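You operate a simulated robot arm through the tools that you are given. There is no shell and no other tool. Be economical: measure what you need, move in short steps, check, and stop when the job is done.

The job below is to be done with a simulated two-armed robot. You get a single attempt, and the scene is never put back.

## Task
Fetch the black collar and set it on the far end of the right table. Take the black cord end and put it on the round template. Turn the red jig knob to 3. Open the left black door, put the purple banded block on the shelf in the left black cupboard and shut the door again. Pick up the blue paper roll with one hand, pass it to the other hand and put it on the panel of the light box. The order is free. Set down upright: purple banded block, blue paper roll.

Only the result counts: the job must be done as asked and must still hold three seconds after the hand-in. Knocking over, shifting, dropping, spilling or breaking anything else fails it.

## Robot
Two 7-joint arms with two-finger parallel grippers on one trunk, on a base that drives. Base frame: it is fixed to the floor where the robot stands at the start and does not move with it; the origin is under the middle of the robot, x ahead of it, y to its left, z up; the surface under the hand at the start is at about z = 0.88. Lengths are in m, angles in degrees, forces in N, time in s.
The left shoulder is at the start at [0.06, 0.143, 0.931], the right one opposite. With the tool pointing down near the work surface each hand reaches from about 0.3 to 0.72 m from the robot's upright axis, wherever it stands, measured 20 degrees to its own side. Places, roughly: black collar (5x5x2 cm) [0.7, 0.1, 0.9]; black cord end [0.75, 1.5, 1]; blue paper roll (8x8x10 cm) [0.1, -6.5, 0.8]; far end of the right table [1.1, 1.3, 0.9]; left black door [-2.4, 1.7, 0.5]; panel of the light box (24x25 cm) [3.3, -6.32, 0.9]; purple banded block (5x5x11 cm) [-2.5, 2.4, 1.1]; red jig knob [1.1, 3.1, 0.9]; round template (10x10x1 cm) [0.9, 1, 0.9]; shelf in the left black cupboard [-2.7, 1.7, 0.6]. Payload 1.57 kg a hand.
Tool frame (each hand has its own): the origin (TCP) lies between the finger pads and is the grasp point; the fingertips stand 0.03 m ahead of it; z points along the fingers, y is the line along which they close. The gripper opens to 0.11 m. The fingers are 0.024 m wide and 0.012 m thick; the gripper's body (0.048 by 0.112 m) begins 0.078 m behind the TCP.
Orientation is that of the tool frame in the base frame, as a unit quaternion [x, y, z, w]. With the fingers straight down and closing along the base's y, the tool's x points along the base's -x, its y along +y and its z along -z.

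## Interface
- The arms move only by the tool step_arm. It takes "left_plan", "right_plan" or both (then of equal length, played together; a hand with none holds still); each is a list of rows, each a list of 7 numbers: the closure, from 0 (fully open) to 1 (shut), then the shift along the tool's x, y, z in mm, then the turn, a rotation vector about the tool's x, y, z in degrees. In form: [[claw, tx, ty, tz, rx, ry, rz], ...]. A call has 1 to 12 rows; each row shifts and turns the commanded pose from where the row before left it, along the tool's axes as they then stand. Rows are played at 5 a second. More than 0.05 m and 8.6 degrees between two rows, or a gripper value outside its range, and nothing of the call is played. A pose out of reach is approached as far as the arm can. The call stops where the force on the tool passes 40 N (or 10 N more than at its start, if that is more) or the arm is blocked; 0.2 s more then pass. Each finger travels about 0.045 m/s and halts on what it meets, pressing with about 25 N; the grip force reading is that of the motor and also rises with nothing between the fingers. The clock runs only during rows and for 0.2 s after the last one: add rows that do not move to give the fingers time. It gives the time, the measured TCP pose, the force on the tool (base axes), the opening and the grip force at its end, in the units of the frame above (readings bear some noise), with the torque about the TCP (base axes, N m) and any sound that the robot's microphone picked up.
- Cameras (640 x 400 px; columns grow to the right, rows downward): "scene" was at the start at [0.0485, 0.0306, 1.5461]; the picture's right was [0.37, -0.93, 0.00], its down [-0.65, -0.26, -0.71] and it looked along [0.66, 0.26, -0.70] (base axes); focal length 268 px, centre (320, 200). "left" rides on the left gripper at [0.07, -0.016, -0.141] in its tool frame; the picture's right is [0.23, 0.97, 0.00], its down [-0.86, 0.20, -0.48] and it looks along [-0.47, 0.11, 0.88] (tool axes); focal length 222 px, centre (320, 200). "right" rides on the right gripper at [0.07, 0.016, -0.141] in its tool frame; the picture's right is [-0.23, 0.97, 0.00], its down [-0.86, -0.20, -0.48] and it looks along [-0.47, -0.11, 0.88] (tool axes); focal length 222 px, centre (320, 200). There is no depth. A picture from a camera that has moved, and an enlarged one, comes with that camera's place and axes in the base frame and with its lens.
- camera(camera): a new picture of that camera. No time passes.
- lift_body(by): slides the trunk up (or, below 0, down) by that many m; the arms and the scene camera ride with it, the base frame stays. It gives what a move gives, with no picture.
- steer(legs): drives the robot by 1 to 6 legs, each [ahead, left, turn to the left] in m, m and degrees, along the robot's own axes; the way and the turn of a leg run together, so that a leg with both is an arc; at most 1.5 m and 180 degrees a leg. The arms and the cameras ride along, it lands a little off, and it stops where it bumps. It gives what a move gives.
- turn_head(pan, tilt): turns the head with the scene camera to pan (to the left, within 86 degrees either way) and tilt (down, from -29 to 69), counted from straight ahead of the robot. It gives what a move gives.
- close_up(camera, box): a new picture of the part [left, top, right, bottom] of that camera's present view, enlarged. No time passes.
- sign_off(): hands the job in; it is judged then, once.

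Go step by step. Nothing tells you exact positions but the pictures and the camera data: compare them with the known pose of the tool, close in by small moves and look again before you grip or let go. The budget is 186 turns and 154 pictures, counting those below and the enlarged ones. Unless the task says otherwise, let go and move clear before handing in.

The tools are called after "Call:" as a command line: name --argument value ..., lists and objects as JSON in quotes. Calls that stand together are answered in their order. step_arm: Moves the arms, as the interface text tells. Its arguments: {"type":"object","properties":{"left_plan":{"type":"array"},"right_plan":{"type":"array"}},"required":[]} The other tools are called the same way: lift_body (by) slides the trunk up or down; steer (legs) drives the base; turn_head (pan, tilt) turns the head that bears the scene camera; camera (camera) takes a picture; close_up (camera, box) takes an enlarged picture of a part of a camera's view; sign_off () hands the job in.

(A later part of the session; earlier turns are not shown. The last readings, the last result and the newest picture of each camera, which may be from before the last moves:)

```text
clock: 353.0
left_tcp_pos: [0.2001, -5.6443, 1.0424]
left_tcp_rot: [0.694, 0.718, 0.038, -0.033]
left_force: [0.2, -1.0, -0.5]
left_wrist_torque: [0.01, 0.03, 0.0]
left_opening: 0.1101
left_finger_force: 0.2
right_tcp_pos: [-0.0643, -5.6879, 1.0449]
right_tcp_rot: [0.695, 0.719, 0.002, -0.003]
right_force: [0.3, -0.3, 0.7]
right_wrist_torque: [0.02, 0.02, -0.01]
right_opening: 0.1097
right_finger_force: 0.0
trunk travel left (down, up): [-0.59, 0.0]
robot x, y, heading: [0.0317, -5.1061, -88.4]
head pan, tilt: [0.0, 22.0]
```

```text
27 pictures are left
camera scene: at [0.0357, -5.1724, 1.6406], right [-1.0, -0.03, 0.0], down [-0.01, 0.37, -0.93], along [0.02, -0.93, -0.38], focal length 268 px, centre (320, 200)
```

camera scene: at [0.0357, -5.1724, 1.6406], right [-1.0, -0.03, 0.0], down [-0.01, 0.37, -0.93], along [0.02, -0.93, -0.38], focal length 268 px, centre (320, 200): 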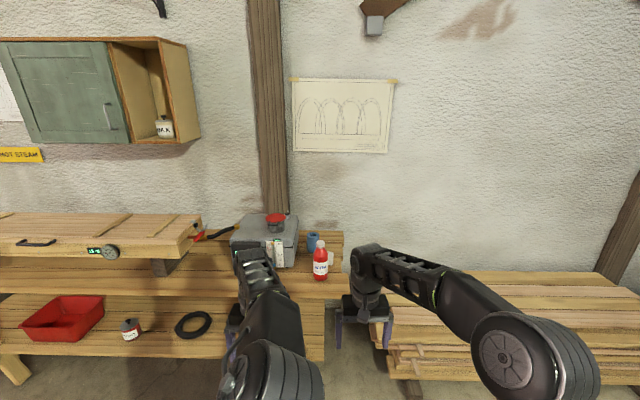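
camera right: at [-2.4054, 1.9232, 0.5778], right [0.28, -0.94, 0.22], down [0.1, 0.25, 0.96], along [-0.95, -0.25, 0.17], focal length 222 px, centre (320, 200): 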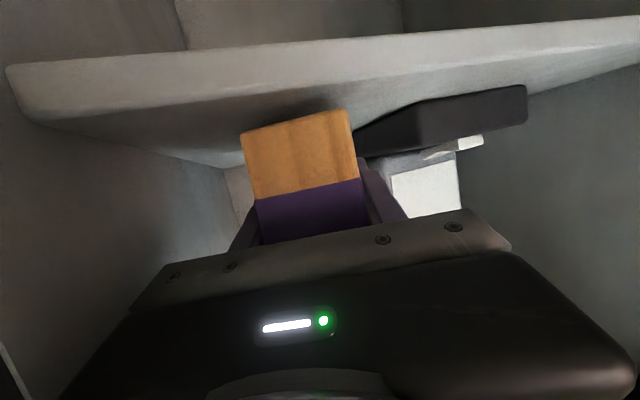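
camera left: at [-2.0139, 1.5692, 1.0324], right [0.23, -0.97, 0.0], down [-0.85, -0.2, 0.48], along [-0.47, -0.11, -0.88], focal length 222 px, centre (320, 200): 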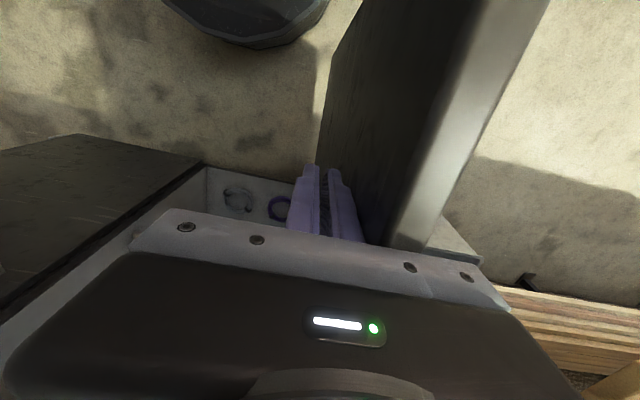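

The blue roll stands at about (0.11, −6.53) on the bench (surface z≈0.78), behind a red bottle at (0.06, −6.3). I'll pick it from above with the left hand. I approach and level the left tool.

Call:
steer --legs '[[0, -0.075, -1.6], [0.7, 0, 0]]'

Call:
step_arm --left_plan '[[0, 0, 0, 0, 0, -5.7, 0], [0, 0, 0, 0, 0, 0, 0]]'

Call:
camera --camera "left"

Call:
camera --camera "scene"

```text
clock: 357.4
left_tcp_pos: [0.1089, -6.3438, 1.0431]
left_tcp_rot: [0.703, 0.709, 0.038, -0.032]
left_force: [0.4, -0.1, -0.7]
left_wrist_torque: [0.03, 0.01, -0.01]
left_opening: 0.11
left_finger_force: 0.0
right_tcp_pos: [-0.1564, -6.3801, 1.0438]
right_tcp_rot: [0.704, 0.71, 0.001, -0.003]
right_force: [-0.1, 0.3, 0.1]
right_wrist_torque: [0.03, -0.01, -0.02]
right_opening: 0.11
right_finger_force: 0.0
trunk travel left (down, up): [-0.59, 0.0]
robot x, y, heading: [-0.0437, -5.8038, -90.5]
head pan, tilt: [0.0, 22.0]
```

```text
clock: 358.1
left_tcp_pos: [0.1093, -6.343, 1.0426]
left_tcp_rot: [0.705, 0.709, 0.002, 0.003]
left_force: [-0.1, -0.6, 0.2]
left_wrist_torque: [0.03, 0.0, 0.01]
left_opening: 0.1101
left_finger_force: 0.1
right_tcp_pos: [-0.1562, -6.3807, 1.0442]
right_tcp_rot: [0.705, 0.709, 0.002, -0.003]
right_force: [0.5, 0.6, 0.2]
right_wrist_torque: [-0.03, 0.03, 0.01]
right_opening: 0.1101
right_finger_force: 0.1
trunk travel left (down, up): [-0.59, 0.0]
robot x, y, heading: [-0.0484, -5.8051, -89.9]
head pan, tilt: [0.0, 22.0]
```

```text
26 pictures are left
camera left: at [0.0925, -6.2737, 1.1837], right [0.97, 0.23, 0.01], down [0.2, -0.85, 0.48], along [0.12, -0.47, -0.88], focal length 222 px, centre (320, 200)
```

left: 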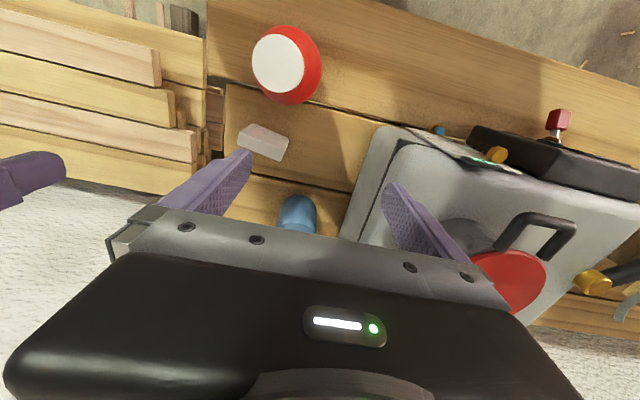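

```text
25 pictures are left
camera scene: at [-0.0432, -5.8675, 1.6406], right [-1.0, 0.0, 0.0], down [0.0, 0.38, -0.93], along [0.0, -0.93, -0.38], focal length 268 px, centre (320, 200)
```

scene: 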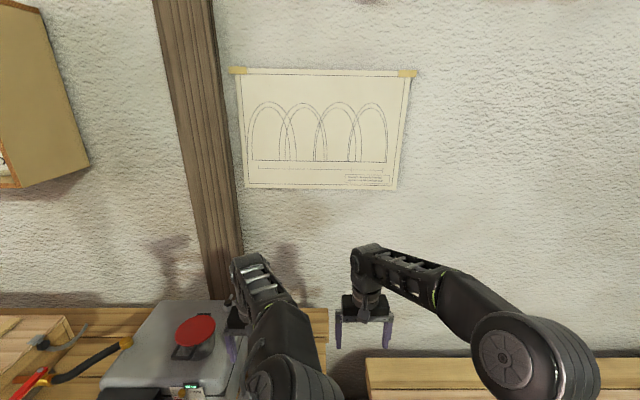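

The machine beside the roll is close on its left, so I turn the left gripper ~64° and move over the roll at about (0.105, −6.505).

Call:
step_arm --left_plan '[[0, 0, 0, 0, 0, 0, 8], [0, 0, 0, 0, 0, 0, 8], [0, 0, 0, 0, 0, 0, 8], [0, 0, 0, 0, 0, 0, 8], [0, 0, 0, 0, 0, 0, 8], [0, 0, 0, 0, 0, 0, 8], [0, 0, 0, 0, 0, 0, 8], [0, 0, 0, 0, 0, 0, 8], [0, -18, 30, 15, 0, 0, 0], [0, -19, 30, 15, 0, 0, 0], [0, -19, 35, 15, 0, 0, 0], [0, -19, 35, 15, 0, 0, 0]]'

Call:
camera --camera "left"

```text
clock: 360.6
left_tcp_pos: [0.0712, -6.4061, 0.9869]
left_tcp_rot: [0.974, 0.229, 0.006, 0.003]
left_force: [0.0, -0.1, 0.6]
left_wrist_torque: [0.02, -0.04, 0.02]
left_opening: 0.1099
left_finger_force: 0.1
left hand out of reach, approached as far as the arm can: row 10, 11, 12
right_tcp_pos: [-0.1562, -6.3812, 1.045]
right_tcp_rot: [0.705, 0.709, 0.002, -0.003]
right_force: [0.4, -0.8, 0.1]
right_wrist_torque: [-0.03, 0.0, 0.03]
right_opening: 0.1103
right_finger_force: 0.1
trunk travel left (down, up): [-0.59, 0.0]
robot x, y, heading: [-0.0421, -5.8043, -90.0]
head pan, tilt: [0.0, 22.0]
```

```text
24 pictures are left
camera left: at [0.1264, -6.3605, 1.1292], right [0.64, -0.77, 0.01], down [-0.68, -0.56, 0.47], along [-0.36, -0.31, -0.88], focal length 222 px, centre (320, 200)
```

left: 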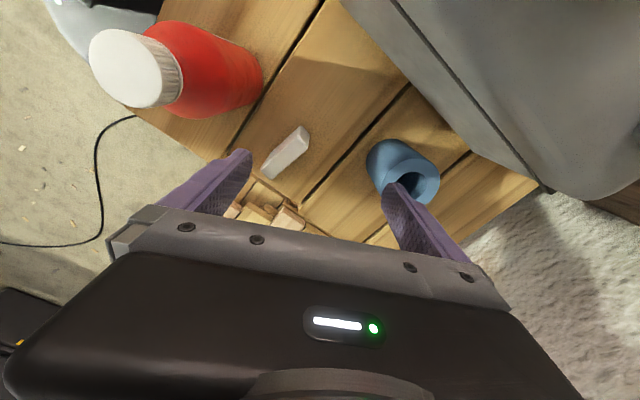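

The roll's top centre is at about (0.118, −6.528). It's slightly out of reach, so I ease the base ahead 6 cm and move over it.

Call:
steer --legs '[[0.06, 0, 0]]'

Call:
step_arm --left_plan '[[0, 5, 25, 0, 0, 0, 0], [0, 5, 26, 0, 0, 0, 0], [0, 4, 26, 0, 0, 0, 0], [0, 0, 0, 0, 0, 0, 0]]'

Call:
camera --camera "left"

```text
clock: 361.6
left_tcp_pos: [0.0714, -6.4678, 0.9874]
left_tcp_rot: [0.974, 0.229, 0.005, 0.001]
left_force: [0.2, -0.5, 0.9]
left_wrist_torque: [0.04, 0.01, -0.02]
left_opening: 0.1099
left_finger_force: 0.0
right_tcp_pos: [-0.1562, -6.44, 1.0436]
right_tcp_rot: [0.704, 0.71, 0.003, -0.004]
right_force: [-0.4, -0.6, 0.0]
right_wrist_torque: [0.06, 0.01, -0.02]
right_opening: 0.1099
right_finger_force: 0.0
trunk travel left (down, up): [-0.59, 0.0]
robot x, y, heading: [-0.0459, -5.8628, -90.1]
head pan, tilt: [0.0, 22.0]
```

```text
clock: 362.6
left_tcp_pos: [0.0864, -6.4612, 0.9903]
left_tcp_rot: [0.973, 0.229, 0.004, 0.003]
left_force: [0.5, 0.5, 0.2]
left_wrist_torque: [0.01, 0.01, 0.04]
left_opening: 0.1099
left_finger_force: 0.0
left hand out of reach, approached as far as the arm can: row 1, 2, 3
right_tcp_pos: [-0.1572, -6.4389, 1.0443]
right_tcp_rot: [0.705, 0.71, 0.001, -0.003]
right_force: [0.0, 0.3, -0.3]
right_wrist_torque: [0.0, 0.03, 0.0]
right_opening: 0.1099
right_finger_force: 0.2
trunk travel left (down, up): [-0.59, 0.0]
robot x, y, heading: [-0.0457, -5.8645, -90.3]
head pan, tilt: [0.0, 22.0]
```

```text
23 pictures are left
camera left: at [0.1426, -6.4148, 1.1325], right [0.64, -0.77, 0.01], down [-0.68, -0.56, 0.47], along [-0.36, -0.31, -0.88], focal length 222 px, centre (320, 200)
```

left: 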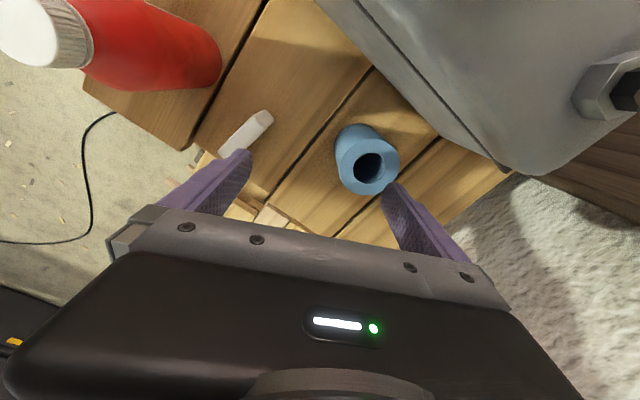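

The yaw limits reach; the gap to the machine is actually ~4.7 cm, so no rotation is needed. I rotate back and move over the roll at (0.111, −6.522).

Call:
step_arm --left_plan '[[0.1, 0, 0, 0, 0, 0, -8], [0.1, 0, 0, 0, 0, 0, -8], [0.1, 0, 0, 0, 0, 0, -8], [0.1, 0, 0, 0, 0, 0, -8], [0.1, 0, 0, 0, 0, 0, -8], [0.1, 0, 0, 0, 0, 0, -8], [0.1, 0, 0, 0, 0, 0, -5.5], [0.1, -20, 8, 0, 0, 0, 0], [0.1, -20, 8, 10, 0, 0, 0], [0.1, -21, 9, 15, 0, 0, 0], [0.1, 0, 0, 0, 0, 0, 0]]'

Call:
camera --camera "left"

```text
clock: 365.0
left_tcp_pos: [0.08, -6.4641, 0.9765]
left_tcp_rot: [0.766, 0.643, 0.004, 0.005]
left_force: [-0.1, -0.3, -0.5]
left_wrist_torque: [0.0, -0.01, 0.04]
left_opening: 0.099
left_finger_force: 0.1
left hand out of reach, approached as far as the arm can: row 8, 9, 10
right_tcp_pos: [-0.1559, -6.4393, 1.0446]
right_tcp_rot: [0.704, 0.71, 0.001, -0.003]
right_force: [-0.9, 0.1, -0.5]
right_wrist_torque: [-0.03, -0.02, -0.02]
right_opening: 0.1101
right_finger_force: 0.1
trunk travel left (down, up): [-0.59, 0.0]
robot x, y, heading: [-0.0425, -5.8656, -89.9]
head pan, tilt: [0.0, 22.0]
```

```text
22 pictures are left
camera left: at [0.0764, -6.3903, 1.1159], right [1.0, 0.05, 0.01], down [0.04, -0.88, 0.48], along [0.03, -0.48, -0.88], focal length 222 px, centre (320, 200)
```

left: 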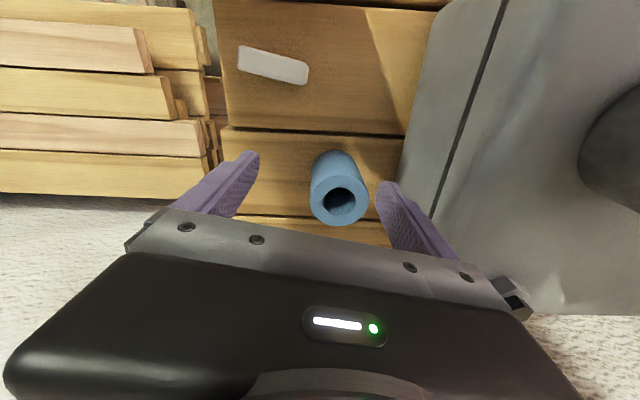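

Reach improves lower down. I go to just above the roll's top, correct the yaw, and then move ahead.

Call:
step_arm --left_plan '[[0.1, 0, 15, 25, 0, 0, -5], [0.1, 0, 15, 20, 0, 0, -5], [0.1, -15, 0, 0, 0, 0, 0], [0.1, -15, 0, 0, 0, 0, 0], [0.1, -15, 0, 0, 0, 0, 0], [0.1, -13, 0, 0, 0, 0, 0], [0.1, 0, 0, 0, 0, 0, 0]]'

```text
clock: 366.6
left_tcp_pos: [0.0801, -6.4621, 0.9764]
left_tcp_rot: [0.727, 0.686, 0.002, 0.007]
left_force: [-0.1, -0.1, -0.7]
left_wrist_torque: [0.02, -0.04, 0.02]
left_opening: 0.099
left_finger_force: 0.1
left hand out of reach, approached as far as the arm can: row 1, 2, 3, 4, 5, 6
right_tcp_pos: [-0.1571, -6.4396, 1.0438]
right_tcp_rot: [0.704, 0.71, 0.001, -0.003]
right_force: [0.4, 0.8, 0.2]
right_wrist_torque: [0.01, 0.01, -0.03]
right_opening: 0.11
right_finger_force: 0.0
trunk travel left (down, up): [-0.59, 0.0]
robot x, y, heading: [-0.0444, -5.8633, -90.1]
head pan, tilt: [0.0, 22.0]
```

The left elbow posture blocks further motion, so I'll pick with the right hand instead. First I raise the left hand and back out without touching the bottle.

Call:
step_arm --left_plan '[[0.1, 25, 0, -10, 0, 0, 0], [0.1, 25, 0, -20, 0, 0, 0], [0.1, 0, 0, -30, 0, 0, 0], [0.1, 0, 0, -30, 0, 0, 0], [0.1, 0, 0, -20, 0, 0, 0]]'

```text
clock: 367.8
left_tcp_pos: [0.0817, -6.413, 1.0859]
left_tcp_rot: [0.728, 0.686, 0.002, 0.006]
left_force: [0.3, -0.8, 0.7]
left_wrist_torque: [0.01, -0.01, 0.03]
left_opening: 0.0988
left_finger_force: 0.0
right_tcp_pos: [-0.1567, -6.4393, 1.0444]
right_tcp_rot: [0.704, 0.71, 0.001, -0.003]
right_force: [-0.9, 0.2, 0.3]
right_wrist_torque: [0.01, 0.03, -0.01]
right_opening: 0.1101
right_finger_force: 0.1
trunk travel left (down, up): [-0.59, 0.0]
robot x, y, heading: [-0.0492, -5.8604, -90.3]
head pan, tilt: [0.0, 22.0]
```

Call:
step_arm --left_plan '[[0, 40, 0, 0, 0, 0, 0], [0, 40, 10, 0, 0, 0, 0], [0, 35, 35, 0, 0, 0, 0], [0, 35, 35, 0, 0, 0, 0], [0, 30, 38, 0, 0, 0, 0], [0, 30, 38, 0, 0, 0, -3], [0, 20, 40, 0, 0, 0, 0], [0, 0, 40, 0, 0, 0, 0]]'

Call:
steer --legs '[[0, 0.26, 0]]'

Call:
camera --camera "right"

Call:
camera --camera "scene"

```text
clock: 369.6
left_tcp_pos: [0.3328, -6.1935, 1.0881]
left_tcp_rot: [0.709, 0.705, 0.003, 0.005]
left_force: [0.2, -0.5, -0.3]
left_wrist_torque: [0.01, 0.0, 0.0]
left_opening: 0.1103
left_finger_force: 0.1
right_tcp_pos: [-0.1559, -6.4402, 1.0452]
right_tcp_rot: [0.704, 0.71, 0.001, -0.002]
right_force: [0.9, 0.4, -0.6]
right_wrist_torque: [0.0, 0.01, 0.0]
right_opening: 0.1098
right_finger_force: 0.2
trunk travel left (down, up): [-0.59, 0.0]
robot x, y, heading: [-0.0438, -5.8624, -90.0]
head pan, tilt: [0.0, 22.0]
```

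```text
clock: 371.4
left_tcp_pos: [0.5837, -6.1951, 1.0877]
left_tcp_rot: [0.71, 0.704, 0.002, 0.005]
left_force: [0.3, -0.4, 0.4]
left_wrist_torque: [0.04, 0.04, 0.0]
left_opening: 0.1098
left_finger_force: 0.1
right_tcp_pos: [0.0946, -6.4391, 1.0441]
right_tcp_rot: [0.704, 0.71, 0.0, -0.004]
right_force: [0.6, -0.3, 0.0]
right_wrist_torque: [-0.02, 0.02, -0.03]
right_opening: 0.1099
right_finger_force: 0.0
trunk travel left (down, up): [-0.59, 0.0]
robot x, y, heading: [0.2095, -5.8616, -90.0]
head pan, tilt: [0.0, 22.0]
```

```text
21 pictures are left
camera right: at [0.1114, -6.3707, 1.1858], right [0.98, -0.22, 0.0], down [-0.19, -0.86, 0.47], along [-0.11, -0.46, -0.88], focal length 222 px, centre (320, 200)
```

right: 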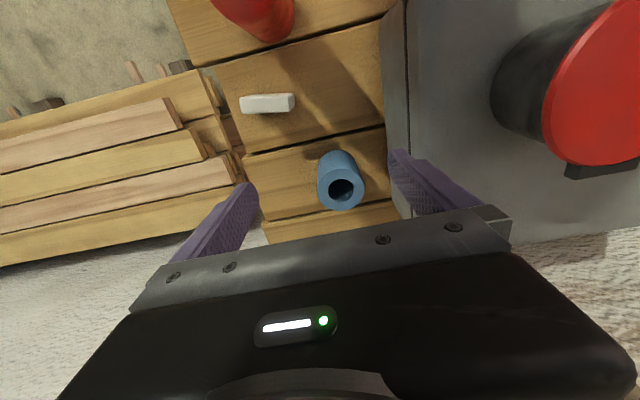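

```text
20 pictures are left
camera scene: at [0.2093, -5.9266, 1.6407], right [-1.0, 0.0, 0.0], down [0.0, 0.37, -0.93], along [0.0, -0.93, -0.37], focal length 268 px, centre (320, 200)
```

scene: 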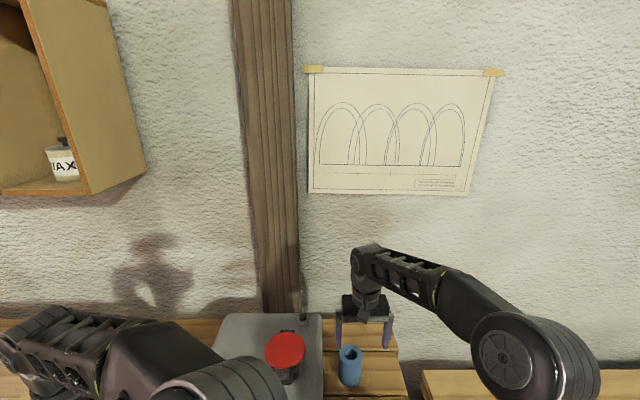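

Roll top centre confirmed at (0.112, −6.522), top z≈0.88, machine face at x≈0.205. I move the right hand over it, lowering gradually.

Call:
step_arm --right_plan '[[0.08, 0, 6, 30, 0, 0, 0], [0.08, -20, 6, 30, 0, 0, 0], [0.08, -22, 5, 30, 0, 0, 0], [0.08, -22, 0, 0, 0, 0, 0], [0.08, -19, 0, 0, 0, 0, 0], [0.08, 0, 0, 0, 0, 0, 0]]'

Call:
camera --camera "right"

```text
clock: 372.9
left_tcp_pos: [0.5827, -6.1947, 1.0888]
left_tcp_rot: [0.71, 0.704, 0.002, 0.005]
left_force: [0.1, 0.0, 0.4]
left_wrist_torque: [0.0, 0.03, 0.0]
left_opening: 0.11
left_finger_force: 0.0
right_tcp_pos: [0.1111, -6.5225, 0.9537]
right_tcp_rot: [0.704, 0.71, 0.001, -0.003]
right_force: [-0.4, -0.3, -0.1]
right_wrist_torque: [-0.04, -0.01, 0.04]
right_opening: 0.1012
right_finger_force: 0.0
trunk travel left (down, up): [-0.59, 0.0]
robot x, y, heading: [0.2091, -5.8665, -90.2]
head pan, tilt: [0.0, 22.0]
```

```text
19 pictures are left
camera right: at [0.1269, -6.4529, 1.0953], right [0.98, -0.22, 0.0], down [-0.19, -0.86, 0.47], along [-0.11, -0.46, -0.88], focal length 222 px, centre (320, 200)
```

right: 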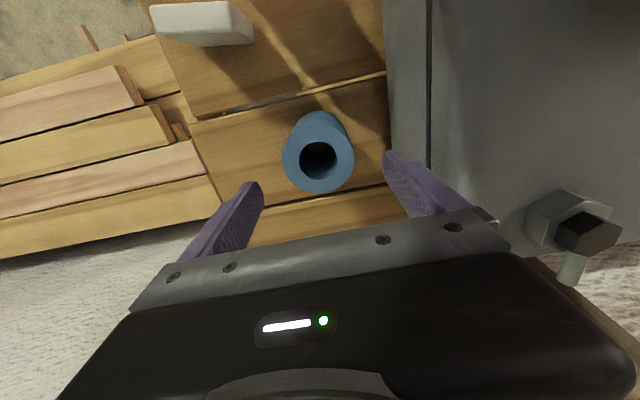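

Centered. I descend 86 mm and grip the roll's upper part.

Call:
step_arm --right_plan '[[0.08, 0, 0, 30, 0, 0, 0], [0.08, 0, 0, 30, 0, 0, 0], [0.08, 0, 0, 26, 0, 0, 0], [0.3, 0, 0, 0, 0, 0, 0], [0.6, 0, 0, 0, 0, 0, 0], [0.6, 0, 0, 0, 0, 0, 0], [0.6, 0, 0, 0, 0, 0, 0], [0.6, 0, 0, -5, 0, 0, 0], [0.6, 0, 0, -30, 0, 0, 0], [0.6, 0, 0, -30, 0, 0, 0], [0.6, 0, 0, 0, 0, 0, 0]]'

Call:
camera --camera "scene"

```text
clock: 375.2
left_tcp_pos: [0.5817, -6.1951, 1.0887]
left_tcp_rot: [0.711, 0.704, 0.002, 0.005]
left_force: [0.6, 0.4, 0.8]
left_wrist_torque: [-0.02, 0.03, -0.02]
left_opening: 0.1101
left_finger_force: 0.1
right_tcp_pos: [0.1095, -6.5224, 0.933]
right_tcp_rot: [0.704, 0.71, 0.002, -0.002]
right_force: [0.2, 0.9, -1.4]
right_wrist_torque: [0.0, -0.04, 0.0]
right_opening: 0.0728
right_finger_force: 25.0
trunk travel left (down, up): [-0.59, 0.0]
robot x, y, heading: [0.2081, -5.8617, -90.2]
head pan, tilt: [0.0, 22.0]
```

```text
18 pictures are left
camera scene: at [0.2078, -5.927, 1.6406], right [-1.0, 0.0, 0.0], down [0.0, 0.38, -0.93], along [0.0, -0.93, -0.38], focal length 268 px, centre (320, 200)
```

scene: 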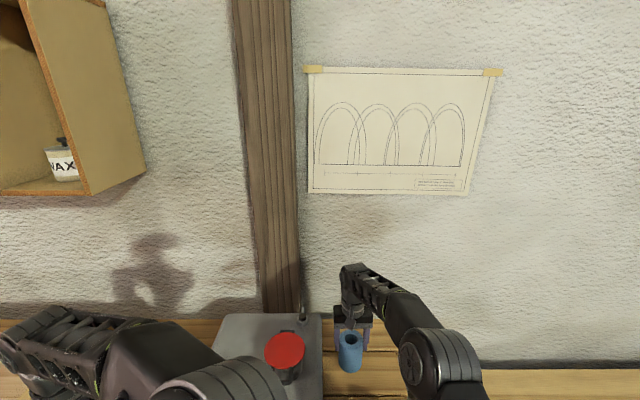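

The roll is held. I lift further and shift toward the machine side to clear the bottle while backing out.

Call:
step_arm --right_plan '[[0.6, 0, 0, -30, 0, 0, 0], [0.6, 0, 0, -30, 0, 0, 0], [0.6, 0, 0, -25, 0, 0, 0], [0.6, 20, 10, -20, 0, 0, 0], [0.6, 20, 15, -20, 0, 0, 0], [0.6, 0, 20, 0, 0, 0, 0], [0.6, 0, 20, 0, 0, 0, 0], [0.6, 0, 0, 0, 0, 0, 0]]'

```text
clock: 377.1
left_tcp_pos: [0.5793, -6.1943, 1.0903]
left_tcp_rot: [0.71, 0.704, 0.003, 0.006]
left_force: [0.0, 0.5, -0.2]
left_wrist_torque: [0.01, 0.0, -0.01]
left_opening: 0.1101
left_finger_force: 0.1
right_tcp_pos: [0.1692, -6.4814, 1.0583]
right_tcp_rot: [0.706, 0.708, -0.001, -0.004]
right_force: [-25.3, 2.0, 8.4]
right_wrist_torque: [0.15, 1.96, -0.09]
right_opening: 0.0765
right_finger_force: 25.5
trunk travel left (down, up): [-0.59, 0.0]
robot x, y, heading: [0.2021, -5.8641, -90.2]
head pan, tilt: [0.0, 22.0]
```

Something presses from the machine side; I move away at once.

Call:
step_arm --right_plan '[[0.6, 0, -15, 0, 0, 0, 0], [0.6, 0, -15, 0, 0, 0, 0], [0.6, 0, 0, 0, 0, 0, 0]]'

Call:
camera --camera "right"

Call:
close_up --camera "scene" --box '[180, 240, 460, 400]'

```text
clock: 377.9
left_tcp_pos: [0.5839, -6.1951, 1.0885]
left_tcp_rot: [0.71, 0.704, 0.003, 0.004]
left_force: [-0.4, 0.2, 0.1]
left_wrist_torque: [-0.02, 0.02, 0.02]
left_opening: 0.1101
left_finger_force: 0.1
right_tcp_pos: [0.1481, -6.4819, 1.0574]
right_tcp_rot: [0.704, 0.71, 0.002, -0.001]
right_force: [0.5, 0.1, -0.9]
right_wrist_torque: [-0.01, 0.03, 0.03]
right_opening: 0.0725
right_finger_force: 25.0
trunk travel left (down, up): [-0.59, 0.0]
robot x, y, heading: [0.2089, -5.8632, -90.1]
head pan, tilt: [0.0, 22.0]
```

```text
17 pictures are left
camera right: at [0.1649, -6.4128, 1.1998], right [0.98, -0.22, 0.0], down [-0.19, -0.86, 0.47], along [-0.11, -0.46, -0.88], focal length 222 px, centre (320, 200)
```

right: 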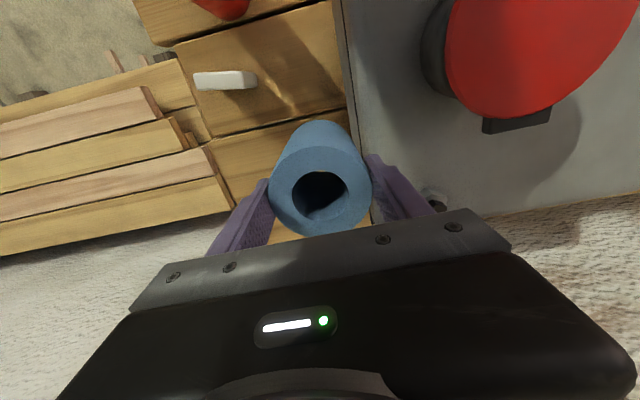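

```text
2.29 times, centred on (320, 320) of scene
camera zoom: at [0.2086, -5.9269, 1.6406], right [-1.0, 0.0, 0.0], down [0.0, 0.37, -0.93], along [0.0, -0.93, -0.37], focal length 612 px, centre (320, -74)
```

zoom: 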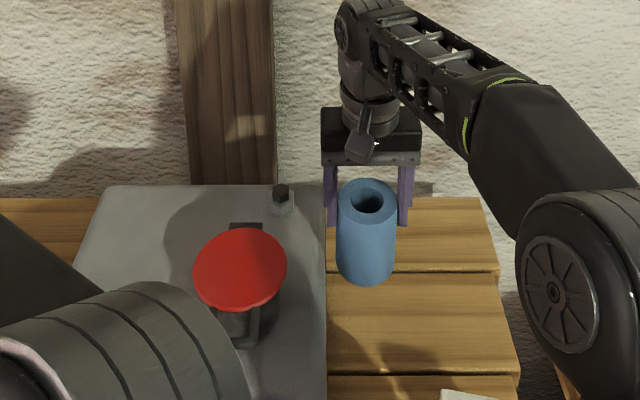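

The roll's bottom is at z≈0.97; I go up and back in small steps, then reverse the base.

Call:
step_arm --right_plan '[[0.6, 15, 0, -15, 0, 0, 0], [0.6, 20, 0, -20, 0, 0, 0], [0.6, 20, 0, -20, 0, 0, 0], [0.6, 20, 0, -15, 0, 0, 0], [0.6, 0, 0, 0, 0, 0, 0]]'

Call:
steer --legs '[[-0.5, 0, 0]]'

Call:
turn_head --pan 0 --tilt 30

Call:
camera --camera "scene"

```text
clock: 379.1
left_tcp_pos: [0.5835, -6.1952, 1.0875]
left_tcp_rot: [0.711, 0.704, 0.003, 0.004]
left_force: [0.1, 0.3, 0.0]
left_wrist_torque: [0.04, 0.01, 0.01]
left_opening: 0.11
left_finger_force: 0.0
right_tcp_pos: [0.1459, -6.4067, 1.1271]
right_tcp_rot: [0.705, 0.71, 0.002, -0.003]
right_force: [0.6, -0.8, -2.1]
right_wrist_torque: [0.04, -0.01, -0.01]
right_opening: 0.0727
right_finger_force: 24.9
trunk travel left (down, up): [-0.59, 0.0]
robot x, y, heading: [0.2058, -5.863, -90.0]
head pan, tilt: [0.0, 22.0]
```

```text
clock: 382.0
left_tcp_pos: [0.5841, -5.6924, 1.0887]
left_tcp_rot: [0.708, 0.706, 0.003, 0.005]
left_force: [-1.1, 0.0, 0.7]
left_wrist_torque: [-0.02, -0.02, 0.01]
left_opening: 0.1098
left_finger_force: 0.0
right_tcp_pos: [0.1478, -5.9069, 1.1284]
right_tcp_rot: [0.703, 0.711, 0.001, -0.003]
right_force: [0.2, 1.0, -0.1]
right_wrist_torque: [-0.01, 0.01, 0.02]
right_opening: 0.0728
right_finger_force: 25.2
trunk travel left (down, up): [-0.59, 0.0]
robot x, y, heading: [0.2049, -5.3651, -89.8]
head pan, tilt: [0.0, 22.0]
```

```text
clock: 382.7
left_tcp_pos: [0.5841, -5.6938, 1.0879]
left_tcp_rot: [0.708, 0.706, 0.002, 0.005]
left_force: [-0.1, 0.3, 0.5]
left_wrist_torque: [-0.01, 0.02, 0.03]
left_opening: 0.11
left_finger_force: 0.0
right_tcp_pos: [0.1478, -5.9071, 1.1287]
right_tcp_rot: [0.703, 0.711, 0.001, -0.002]
right_force: [0.0, -0.3, -1.6]
right_wrist_torque: [0.03, 0.0, 0.01]
right_opening: 0.0723
right_finger_force: 25.0
trunk travel left (down, up): [-0.59, 0.0]
robot x, y, heading: [0.2061, -5.3667, -89.9]
head pan, tilt: [0.0, 30.0]
```

```text
15 pictures are left
camera scene: at [0.2082, -5.4244, 1.6279], right [-1.0, 0.0, 0.0], down [0.0, 0.5, -0.87], along [0.0, -0.87, -0.5], focal length 268 px, centre (320, 200)
```

scene: 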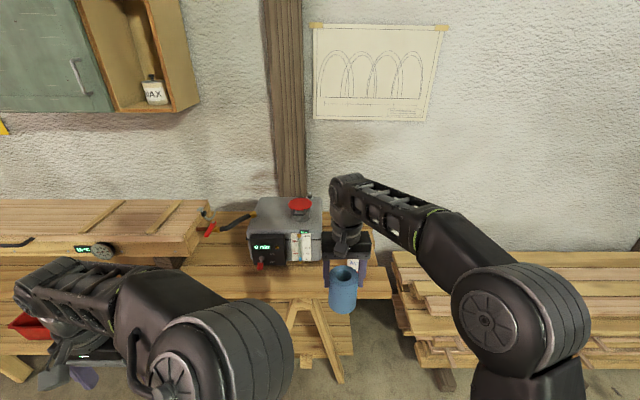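

The roll is safely out. For the handover I put the roll at about (0.206, −5.947) with the right gripper turned 45°, then bring the left hand in, yawed 45° and pitched ~65°, to grip its lower part.

Call:
step_arm --right_plan '[[0.6, -10, 15, 25, 0, 0, 0], [0.6, -10, 15, 25, 0, 0, 0], [0.6, -10, 15, 25, 0, 0, 0], [0.6, -10, 13, 4, 0, 0, 0], [0.6, 0, 0, 0, 0, 0, 7.5], [0.6, 0, 0, 0, 0, 0, 7.5], [0.6, 0, 0, 0, 0, 0, 7.5], [0.6, 0, 0, 0, 0, 0, 7.5], [0.6, 0, 0, 0, 0, 0, 7.5], [0.6, 0, 0, 0, 0, 0, 7.5]]' --left_plan '[[0, 0, 0, 0, 0, 0, 7.5], [0, 0, 0, 0, 0, 0, 7.5], [0, 0, 0, 0, 0, 0, 7.5], [0, 0, 0, 0, 0, 0, 7.5], [0, 0, 0, 0, 0, 0, 7.5], [0, 0, 0, 0, 0, 0, 7.5], [0, 0, 0, 0, 0, 0, 0], [0, 0, 0, 0, 0, 0, 0], [0, 0, 0, 0, 0, 0, 0], [0, 0, 0, 0, 0, 0, 0]]'

Call:
step_arm --left_plan '[[0, -40, -11, 4.5, 0, -8.1, 0], [0, -39, -11, 10.1, 0, -8.1, 0], [0, -37.2, -11, 15.5, 0, -8.1, 0], [0, -34.6, -11, 20.6, 0, -8.1, 0], [0, -31.4, -11, 25.2, 0, -8.1, 0], [0, 0, 0, 0, 0, 0, 0]]'

```text
clock: 384.9
left_tcp_pos: [0.5836, -5.6931, 1.0883]
left_tcp_rot: [0.925, 0.381, 0.005, 0.003]
left_force: [1.1, 0.1, -0.7]
left_wrist_torque: [0.02, 0.0, -0.04]
left_opening: 0.11
left_finger_force: 0.1
right_tcp_pos: [0.2073, -5.9459, 1.0482]
right_tcp_rot: [0.922, 0.387, 0.001, -0.003]
right_force: [-1.1, -0.1, -1.3]
right_wrist_torque: [0.03, 0.0, 0.01]
right_opening: 0.0728
right_finger_force: 24.8
trunk travel left (down, up): [-0.59, 0.0]
robot x, y, heading: [0.2051, -5.3643, -89.8]
head pan, tilt: [0.0, 30.0]
```

```text
clock: 386.3
left_tcp_pos: [0.4036, -5.7941, 1.0644]
left_tcp_rot: [0.868, 0.356, -0.317, 0.135]
left_force: [0.1, -0.4, -0.3]
left_wrist_torque: [0.03, -0.01, 0.03]
left_opening: 0.1101
left_finger_force: 0.0
right_tcp_pos: [0.2061, -5.9451, 1.0492]
right_tcp_rot: [0.922, 0.387, 0.001, -0.003]
right_force: [-0.3, 0.0, -2.0]
right_wrist_torque: [0.01, -0.02, 0.01]
right_opening: 0.0728
right_finger_force: 24.7
trunk travel left (down, up): [-0.59, 0.0]
robot x, y, heading: [0.2082, -5.3648, -90.0]
head pan, tilt: [0.0, 30.0]
```

Going well; I finish the pitch and approach to the pre-grip point.

Call:
step_arm --left_plan '[[0, -27.5, -11, 29.4, 0, -8.1, 0], [0, -23.1, -11, 33, 0, -8.1, 0], [0, -18.2, -10, 35.9, 0, -8.1, 0], [0, 0, 0, 0, 0, 0, 0]]'

Call:
camera --camera "scene"

Call:
camera --camera "left"

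```text
clock: 387.3
left_tcp_pos: [0.2952, -5.8565, 1.0498]
left_tcp_rot: [0.783, 0.319, -0.492, 0.207]
left_force: [-0.5, 0.0, 0.0]
left_wrist_torque: [0.02, -0.02, 0.0]
left_opening: 0.1101
left_finger_force: 0.1
right_tcp_pos: [0.2051, -5.9445, 1.0498]
right_tcp_rot: [0.922, 0.388, 0.0, -0.003]
right_force: [0.4, 0.6, -1.0]
right_wrist_torque: [0.02, -0.01, 0.01]
right_opening: 0.0726
right_finger_force: 25.0
trunk travel left (down, up): [-0.59, 0.0]
robot x, y, heading: [0.2078, -5.3662, -89.8]
head pan, tilt: [0.0, 30.0]
```

```text
14 pictures are left
camera scene: at [0.2079, -5.4233, 1.6279], right [-1.0, 0.0, 0.0], down [0.0, 0.5, -0.87], along [0.0, -0.87, -0.5], focal length 268 px, centre (320, 200)
```

scene: 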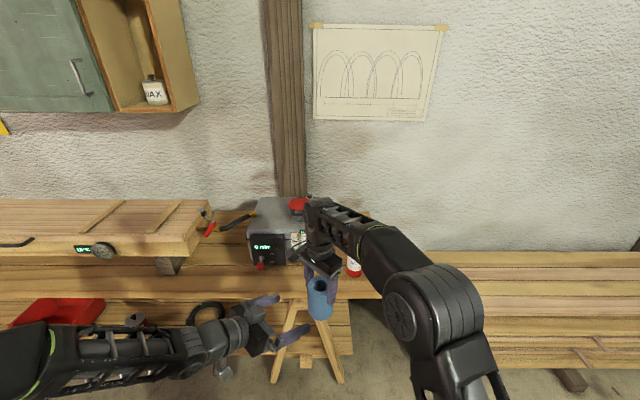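

```text
13 pictures are left
camera left: at [0.397, -5.7338, 1.0468], right [0.76, -0.62, -0.2], down [0.18, -0.09, 0.98], along [-0.63, -0.78, 0.04], focal length 222 px, centre (320, 200)
```

left: 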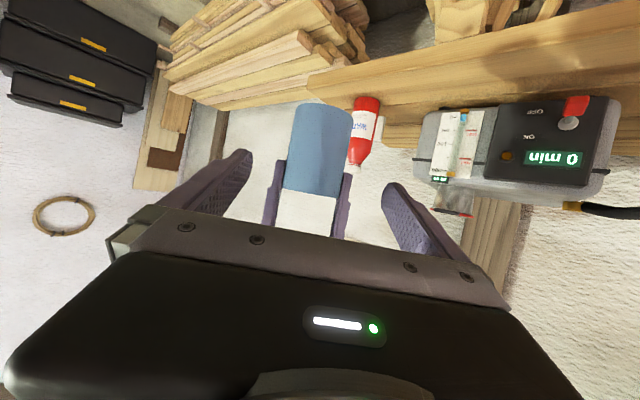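

Alignment is very good: a straight 138 mm advance along the left tool axis brings the fingers around the roll's lower part. I advance and close the left hand.

Call:
step_arm --left_plan '[[0, 0, 0, 35, 0, 0, 0], [0, 0, 0, 35, 0, 0, 0], [0, 0, 0, 34, 0, 0, 0], [0, 0, 0, 34, 0, 0, 0], [0, 0, 0, 0, 0, 0, 0]]'

Call:
camera --camera "left"

```text
clock: 388.5
left_tcp_pos: [0.2069, -5.9427, 0.9892]
left_tcp_rot: [0.783, 0.32, -0.492, 0.208]
left_force: [0.1, 0.0, -0.1]
left_wrist_torque: [0.01, -0.01, 0.04]
left_opening: 0.11
left_finger_force: 0.1
right_tcp_pos: [0.2067, -5.9468, 1.0485]
right_tcp_rot: [0.921, 0.388, 0.0, -0.003]
right_force: [-0.3, 0.3, -1.2]
right_wrist_torque: [-0.01, -0.03, -0.05]
right_opening: 0.0727
right_finger_force: 24.9
trunk travel left (down, up): [-0.59, 0.0]
robot x, y, heading: [0.2065, -5.3657, -90.1]
head pan, tilt: [0.0, 30.0]
```

```text
12 pictures are left
camera left: at [0.3091, -5.8209, 0.9863], right [0.76, -0.62, -0.19], down [0.18, -0.09, 0.98], along [-0.63, -0.78, 0.04], focal length 222 px, centre (320, 200)
```

left: 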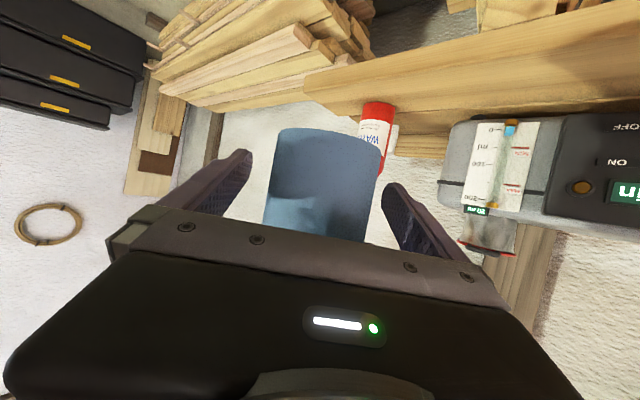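

The roll sits centered between the left fingers. I close the left hand, then release the right and lift it off.

Call:
step_arm --left_plan '[[0.3, 0, 0, 0, 0, 0, 0], [0.6, 0, 0, 0, 0, 0, 0], [0.6, 0, 0, 0, 0, 0, 0], [0.6, 0, 0, 0, 0, 0, 0], [0.6, 0, 0, 0, 0, 0, 0]]'

Call:
step_arm --left_plan '[[0.6, 0, 0, 0, 0, 0, 0], [0.6, 0, 0, 0, 0, 0, 0], [0.6, 0, 0, 0, 0, 0, 0], [0.6, 0, 0, 0, 0, 0, 0], [0.6, 0, 0, 0, 0, 0, 0], [0.6, 0, 0, 0, 0, 0, 0], [0.6, 0, 0, 0, 0, 0, 0]]' --right_plan '[[0.25, 0, 0, 0, 0, 0, 0], [0.05, 0, 0, 0, 0, 0, 0], [0.05, 0, 0, -20, 0, 0, 0], [0.05, 0, 0, -30, 0, 0, 0], [0.05, 0, 0, -30, 0, 0, 0], [0.05, 0, -20, 0, 0, 0, 0], [0.05, 0, -30, 0, 0, 0, 0]]'

Call:
camera --camera "scene"

```text
clock: 389.7
left_tcp_pos: [0.2078, -5.9447, 0.9894]
left_tcp_rot: [0.783, 0.32, -0.492, 0.207]
left_force: [1.8, -4.3, -0.6]
left_wrist_torque: [0.28, 0.11, -0.12]
left_opening: 0.0727
left_finger_force: 24.3
right_tcp_pos: [0.2059, -5.9459, 1.0478]
right_tcp_rot: [0.922, 0.388, 0.001, -0.004]
right_force: [-1.2, 4.6, 1.3]
right_wrist_torque: [-0.03, -0.07, 0.14]
right_opening: 0.0725
right_finger_force: 24.6
trunk travel left (down, up): [-0.59, 0.0]
robot x, y, heading: [0.207, -5.3624, -89.8]
head pan, tilt: [0.0, 30.0]
```

```text
clock: 391.3
left_tcp_pos: [0.2081, -5.9444, 0.99]
left_tcp_rot: [0.783, 0.32, -0.491, 0.208]
left_force: [0.2, 0.9, -0.7]
left_wrist_torque: [0.01, -0.02, 0.0]
left_opening: 0.0728
left_finger_force: 25.2
right_tcp_pos: [0.1698, -5.9107, 1.0911]
right_tcp_rot: [0.922, 0.388, 0.0, -0.003]
right_force: [0.0, -0.4, 0.4]
right_wrist_torque: [-0.04, -0.03, 0.0]
right_opening: 0.1043
right_finger_force: 0.1
right hand out of reach, approached as far as the arm can: row 4, 5
trunk travel left (down, up): [-0.59, 0.0]
robot x, y, heading: [0.2091, -5.3638, -90.1]
head pan, tilt: [0.0, 30.0]
```

```text
11 pictures are left
camera scene: at [0.2076, -5.4234, 1.6279], right [-1.0, 0.0, 0.0], down [0.0, 0.5, -0.87], along [0.0, -0.87, -0.5], focal length 268 px, centre (320, 200)
```

scene: 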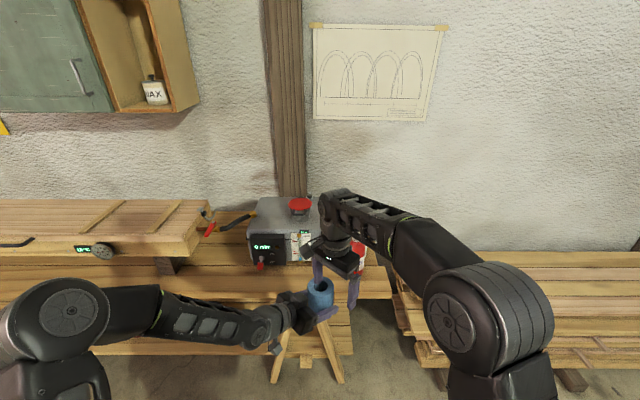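

The right fingertips are still near the roll's rim. I lower the left hand 4 cm (with the roll) to clear, then move the right hand away.

Call:
step_arm --left_plan '[[0.6, 9, 0, 4.3, 0, 0, 0], [0.6, 13.5, 0, 6.5, 0, 0, 0], [0.6, 13.5, 0, 6.5, 0, 0, 0], [0.6, 0, 0, 0, 0, 0, 0]]'

Call:
step_arm --right_plan '[[0.05, 0, -35, 0, 0, 0, 0], [0.05, 0, -40, 0, 0, 0, 0], [0.05, 0, -40, 0, 0, 0, 0], [0.05, 0, -30, 0, 0, 0, -8], [0.05, 0, 0, -10, 0, 0, -8], [0.05, 0, 0, 0, 0, 0, -8], [0.05, 0, 0, 0, 0, 0, -8], [0.05, 0, 0, 0, 0, 0, -8]]'

Call:
camera --camera "left"

```text
clock: 392.3
left_tcp_pos: [0.2078, -5.9442, 0.9509]
left_tcp_rot: [0.783, 0.319, -0.492, 0.207]
left_force: [0.0, -0.4, -0.4]
left_wrist_torque: [0.0, 0.0, 0.03]
left_opening: 0.0728
left_finger_force: 25.2
right_tcp_pos: [0.1697, -5.9111, 1.0911]
right_tcp_rot: [0.922, 0.388, 0.0, -0.002]
right_force: [0.2, -0.7, -0.7]
right_wrist_torque: [0.01, 0.04, -0.02]
right_opening: 0.1045
right_finger_force: 0.1
trunk travel left (down, up): [-0.59, 0.0]
robot x, y, heading: [0.2099, -5.367, -89.8]
head pan, tilt: [0.0, 30.0]
```

```text
clock: 394.1
left_tcp_pos: [0.2085, -5.9464, 0.9503]
left_tcp_rot: [0.783, 0.319, -0.492, 0.207]
left_force: [-1.1, -0.9, -0.6]
left_wrist_torque: [-0.01, 0.01, 0.0]
left_opening: 0.0726
left_finger_force: 25.0
right_tcp_pos: [0.0668, -5.809, 1.1003]
right_tcp_rot: [0.732, 0.681, 0.001, -0.002]
right_force: [-0.3, -0.1, 0.1]
right_wrist_torque: [0.0, 0.0, -0.02]
right_opening: 0.1046
right_finger_force: 0.2
trunk travel left (down, up): [-0.59, 0.0]
robot x, y, heading: [0.206, -5.3636, -89.8]
head pan, tilt: [0.0, 30.0]
```

```text
10 pictures are left
camera left: at [0.3097, -5.8226, 0.9474], right [0.76, -0.62, -0.2], down [0.18, -0.09, 0.98], along [-0.63, -0.78, 0.04], focal length 222 px, centre (320, 200)
```

left: 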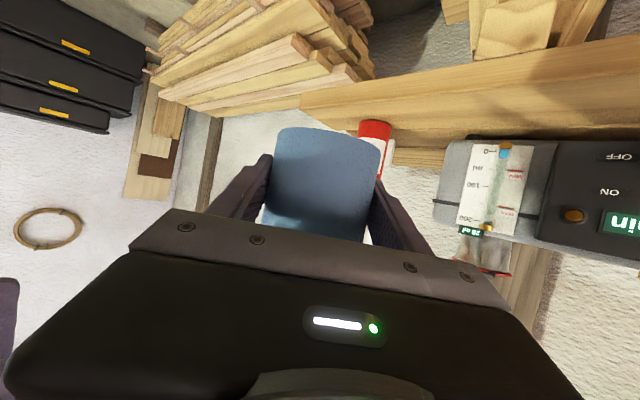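

The roll is now in the left hand, intact and upright. Next, the light box at (3.3, −6.32). I look to the east first.

Call:
turn_head --pan 75 --tilt 20

Call:
camera --camera "scene"

```text
clock: 395.6
left_tcp_pos: [0.2083, -5.9459, 0.9498]
left_tcp_rot: [0.783, 0.319, -0.492, 0.207]
left_force: [0.1, -0.6, 0.1]
left_wrist_torque: [0.01, -0.02, -0.02]
left_opening: 0.0724
left_finger_force: 25.3
right_tcp_pos: [0.0668, -5.8101, 1.1005]
right_tcp_rot: [0.734, 0.68, 0.002, -0.003]
right_force: [-0.4, 0.4, 0.4]
right_wrist_torque: [-0.01, -0.01, 0.0]
right_opening: 0.1045
right_finger_force: 0.0
trunk travel left (down, up): [-0.59, 0.0]
robot x, y, heading: [0.2082, -5.3656, -89.9]
head pan, tilt: [75.0, 20.0]
```

```text
9 pictures are left
camera scene: at [0.298, -5.3577, 1.6439], right [-0.26, -0.97, 0.0], down [-0.33, 0.09, -0.94], along [0.91, -0.24, -0.34], focal length 268 px, centre (320, 200)
```

scene: 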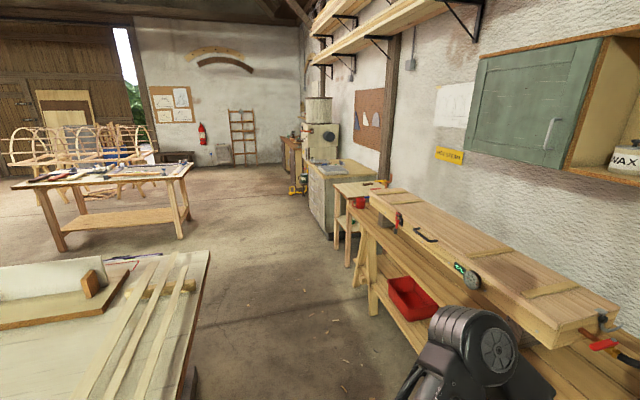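

The light box sits on the cabinet top further east along the south wall. Keeping my heading, I drive left (east) in the clear aisle.

Call:
steer --legs '[[0.05, 0, 0], [0, 1.5, 0], [0, 1.4, 0]]'

Call:
turn_head --pan 0 --tilt 35

Call:
camera --camera "scene"

```text
clock: 410.1
left_tcp_pos: [3.1036, -5.9699, 0.9503]
left_tcp_rot: [0.785, 0.315, -0.493, 0.205]
left_force: [0.0, 0.0, -0.1]
left_wrist_torque: [-0.03, -0.01, 0.0]
left_opening: 0.0722
left_finger_force: 24.6
right_tcp_pos: [2.9657, -5.8324, 1.1002]
right_tcp_rot: [0.737, 0.675, 0.003, -0.002]
right_force: [-0.2, 0.3, 0.0]
right_wrist_torque: [0.01, 0.0, 0.0]
right_opening: 0.1046
right_finger_force: 0.0
trunk travel left (down, up): [-0.59, 0.0]
robot x, y, heading: [3.1069, -5.3871, -90.5]
head pan, tilt: [75.0, 20.0]
```

```text
clock: 411.6
left_tcp_pos: [3.105, -5.9694, 0.9513]
left_tcp_rot: [0.785, 0.314, -0.494, 0.204]
left_force: [0.2, -0.2, 0.0]
left_wrist_torque: [-0.02, -0.03, 0.0]
left_opening: 0.0725
left_finger_force: 25.0
right_tcp_pos: [2.9646, -5.8325, 1.1006]
right_tcp_rot: [0.737, 0.675, 0.002, -0.003]
right_force: [0.6, 0.5, 0.6]
right_wrist_torque: [0.0, 0.02, 0.01]
right_opening: 0.1043
right_finger_force: 0.0
trunk travel left (down, up): [-0.59, 0.0]
robot x, y, heading: [3.1091, -5.3882, -90.4]
head pan, tilt: [0.0, 35.0]
```

```text
8 pictures are left
camera scene: at [3.1118, -5.4464, 1.6201], right [-1.0, 0.01, 0.0], down [0.01, 0.57, -0.82], along [-0.01, -0.82, -0.57], focal length 268 px, centre (320, 200)
```

scene: 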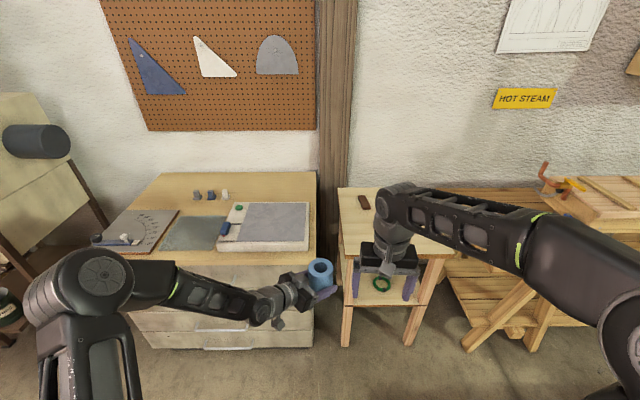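

The light-box panel is centered near (3.305, −6.325), z≈0.90. I'll set the roll slightly toward its front, at (3.305, −6.27), so the wrist camera stays off the box. I raise the roll and drive there.

Call:
step_arm --left_plan '[[0.6, -15, 0, -7.2, 0, 0, 0], [0.6, -15, 0, -7.2, 0, 0, 0], [0.6, -15, 0, -7.1, 0, 0, 0], [0.6, 0, 0, 0, 0, 0, 0]]'

Call:
steer --legs '[[0, 0.2, 0.4], [0.2, 0, 0]]'

Call:
turn_head --pan 0 --tilt 45

Call:
camera --camera "scene"

```text
clock: 412.6
left_tcp_pos: [3.104, -5.9671, 0.9987]
left_tcp_rot: [0.784, 0.315, -0.494, 0.204]
left_force: [0.0, -0.9, -0.5]
left_wrist_torque: [0.01, -0.02, -0.01]
left_opening: 0.0724
left_finger_force: 24.7
right_tcp_pos: [2.9643, -5.8316, 1.1002]
right_tcp_rot: [0.738, 0.675, 0.001, -0.002]
right_force: [-0.2, 0.0, 0.3]
right_wrist_torque: [0.0, -0.03, 0.03]
right_opening: 0.1042
right_finger_force: 0.1
trunk travel left (down, up): [-0.59, 0.0]
robot x, y, heading: [3.1085, -5.3902, -90.6]
head pan, tilt: [0.0, 35.0]
```

```text
clock: 415.4
left_tcp_pos: [3.313, -6.1751, 0.9988]
left_tcp_rot: [0.784, 0.319, -0.492, 0.205]
left_force: [0.1, 0.1, -2.0]
left_wrist_torque: [0.0, 0.03, 0.0]
left_opening: 0.0724
left_finger_force: 25.3
right_tcp_pos: [3.1725, -6.0414, 1.0997]
right_tcp_rot: [0.734, 0.679, 0.002, -0.003]
right_force: [-0.2, 0.2, -0.2]
right_wrist_torque: [0.03, 0.01, 0.02]
right_opening: 0.1046
right_finger_force: 0.0
trunk travel left (down, up): [-0.59, 0.0]
robot x, y, heading: [3.3157, -5.5941, -89.8]
head pan, tilt: [0.0, 35.0]
```

```text
clock: 416.1
left_tcp_pos: [3.3127, -6.1731, 0.9994]
left_tcp_rot: [0.783, 0.32, -0.491, 0.207]
left_force: [-0.2, 1.1, -1.0]
left_wrist_torque: [-0.02, 0.02, -0.05]
left_opening: 0.0722
left_finger_force: 25.1
right_tcp_pos: [3.1719, -6.0405, 1.1008]
right_tcp_rot: [0.734, 0.679, 0.001, -0.003]
right_force: [0.4, 0.2, -0.3]
right_wrist_torque: [0.02, -0.03, 0.01]
right_opening: 0.1045
right_finger_force: 0.1
trunk travel left (down, up): [-0.59, 0.0]
robot x, y, heading: [3.3114, -5.5959, -89.8]
head pan, tilt: [0.0, 45.0]
```

```text
7 pictures are left
camera scene: at [3.314, -5.6455, 1.6053], right [-1.0, 0.0, 0.0], down [0.0, 0.71, -0.71], along [0.0, -0.71, -0.71], focal length 268 px, centre (320, 200)
```

scene: 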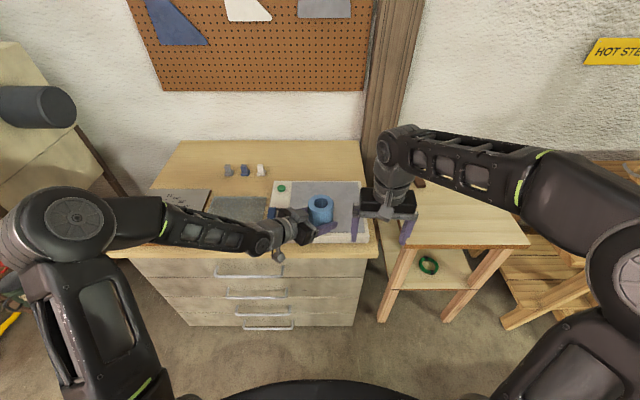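

The panel spans x≈3.15–3.43, y≈−6.19 to −6.45. I drive the last 9 cm and lower toward the panel.

Call:
steer --legs '[[0.092, -0.018, 0]]'

Call:
step_arm --left_plan '[[0.6, 15, 0, 7.2, 0, 0, 0], [0.6, 13.5, 0, 6.4, 0, 0, 0], [0.6, 0, 0, 0, 0, 0, 0]]'

Call:
close_up --camera "scene" --box '[220, 150, 420, 275]'

```text
clock: 417.2
left_tcp_pos: [3.2939, -6.2662, 0.9993]
left_tcp_rot: [0.784, 0.319, -0.491, 0.206]
left_force: [-0.1, 0.2, -1.7]
left_wrist_torque: [-0.01, 0.03, -0.01]
left_opening: 0.0719
left_finger_force: 25.2
right_tcp_pos: [3.1541, -6.1312, 1.0992]
right_tcp_rot: [0.734, 0.679, 0.002, -0.004]
right_force: [-0.2, 0.0, 0.6]
right_wrist_torque: [0.03, 0.02, 0.01]
right_opening: 0.1046
right_finger_force: 0.0
trunk travel left (down, up): [-0.59, 0.0]
robot x, y, heading: [3.2944, -5.6849, -89.8]
head pan, tilt: [0.0, 45.0]
```

```text
clock: 418.0
left_tcp_pos: [3.2937, -6.2659, 0.9683]
left_tcp_rot: [0.784, 0.319, -0.491, 0.206]
left_force: [-0.5, -0.3, -1.0]
left_wrist_torque: [0.02, 0.0, 0.03]
left_opening: 0.0723
left_finger_force: 25.1
right_tcp_pos: [3.1533, -6.1312, 1.1005]
right_tcp_rot: [0.734, 0.679, 0.001, -0.002]
right_force: [0.6, -0.1, -0.8]
right_wrist_torque: [0.0, 0.02, 0.0]
right_opening: 0.1043
right_finger_force: 0.0
trunk travel left (down, up): [-0.59, 0.0]
robot x, y, heading: [3.2968, -5.6873, -89.9]
head pan, tilt: [0.0, 45.0]
```

```text
3.20 times, centred on (320, 212) of scene
camera zoom: at [3.2959, -5.7364, 1.6052], right [-1.0, 0.0, 0.0], down [0.0, 0.71, -0.71], along [0.0, -0.71, -0.71], focal length 856 px, centre (320, 160)
```

zoom: 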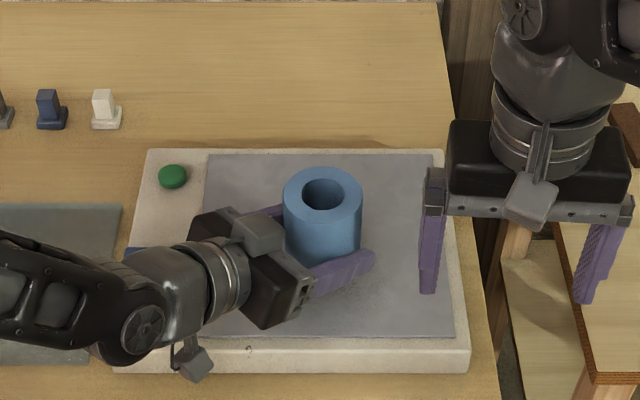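

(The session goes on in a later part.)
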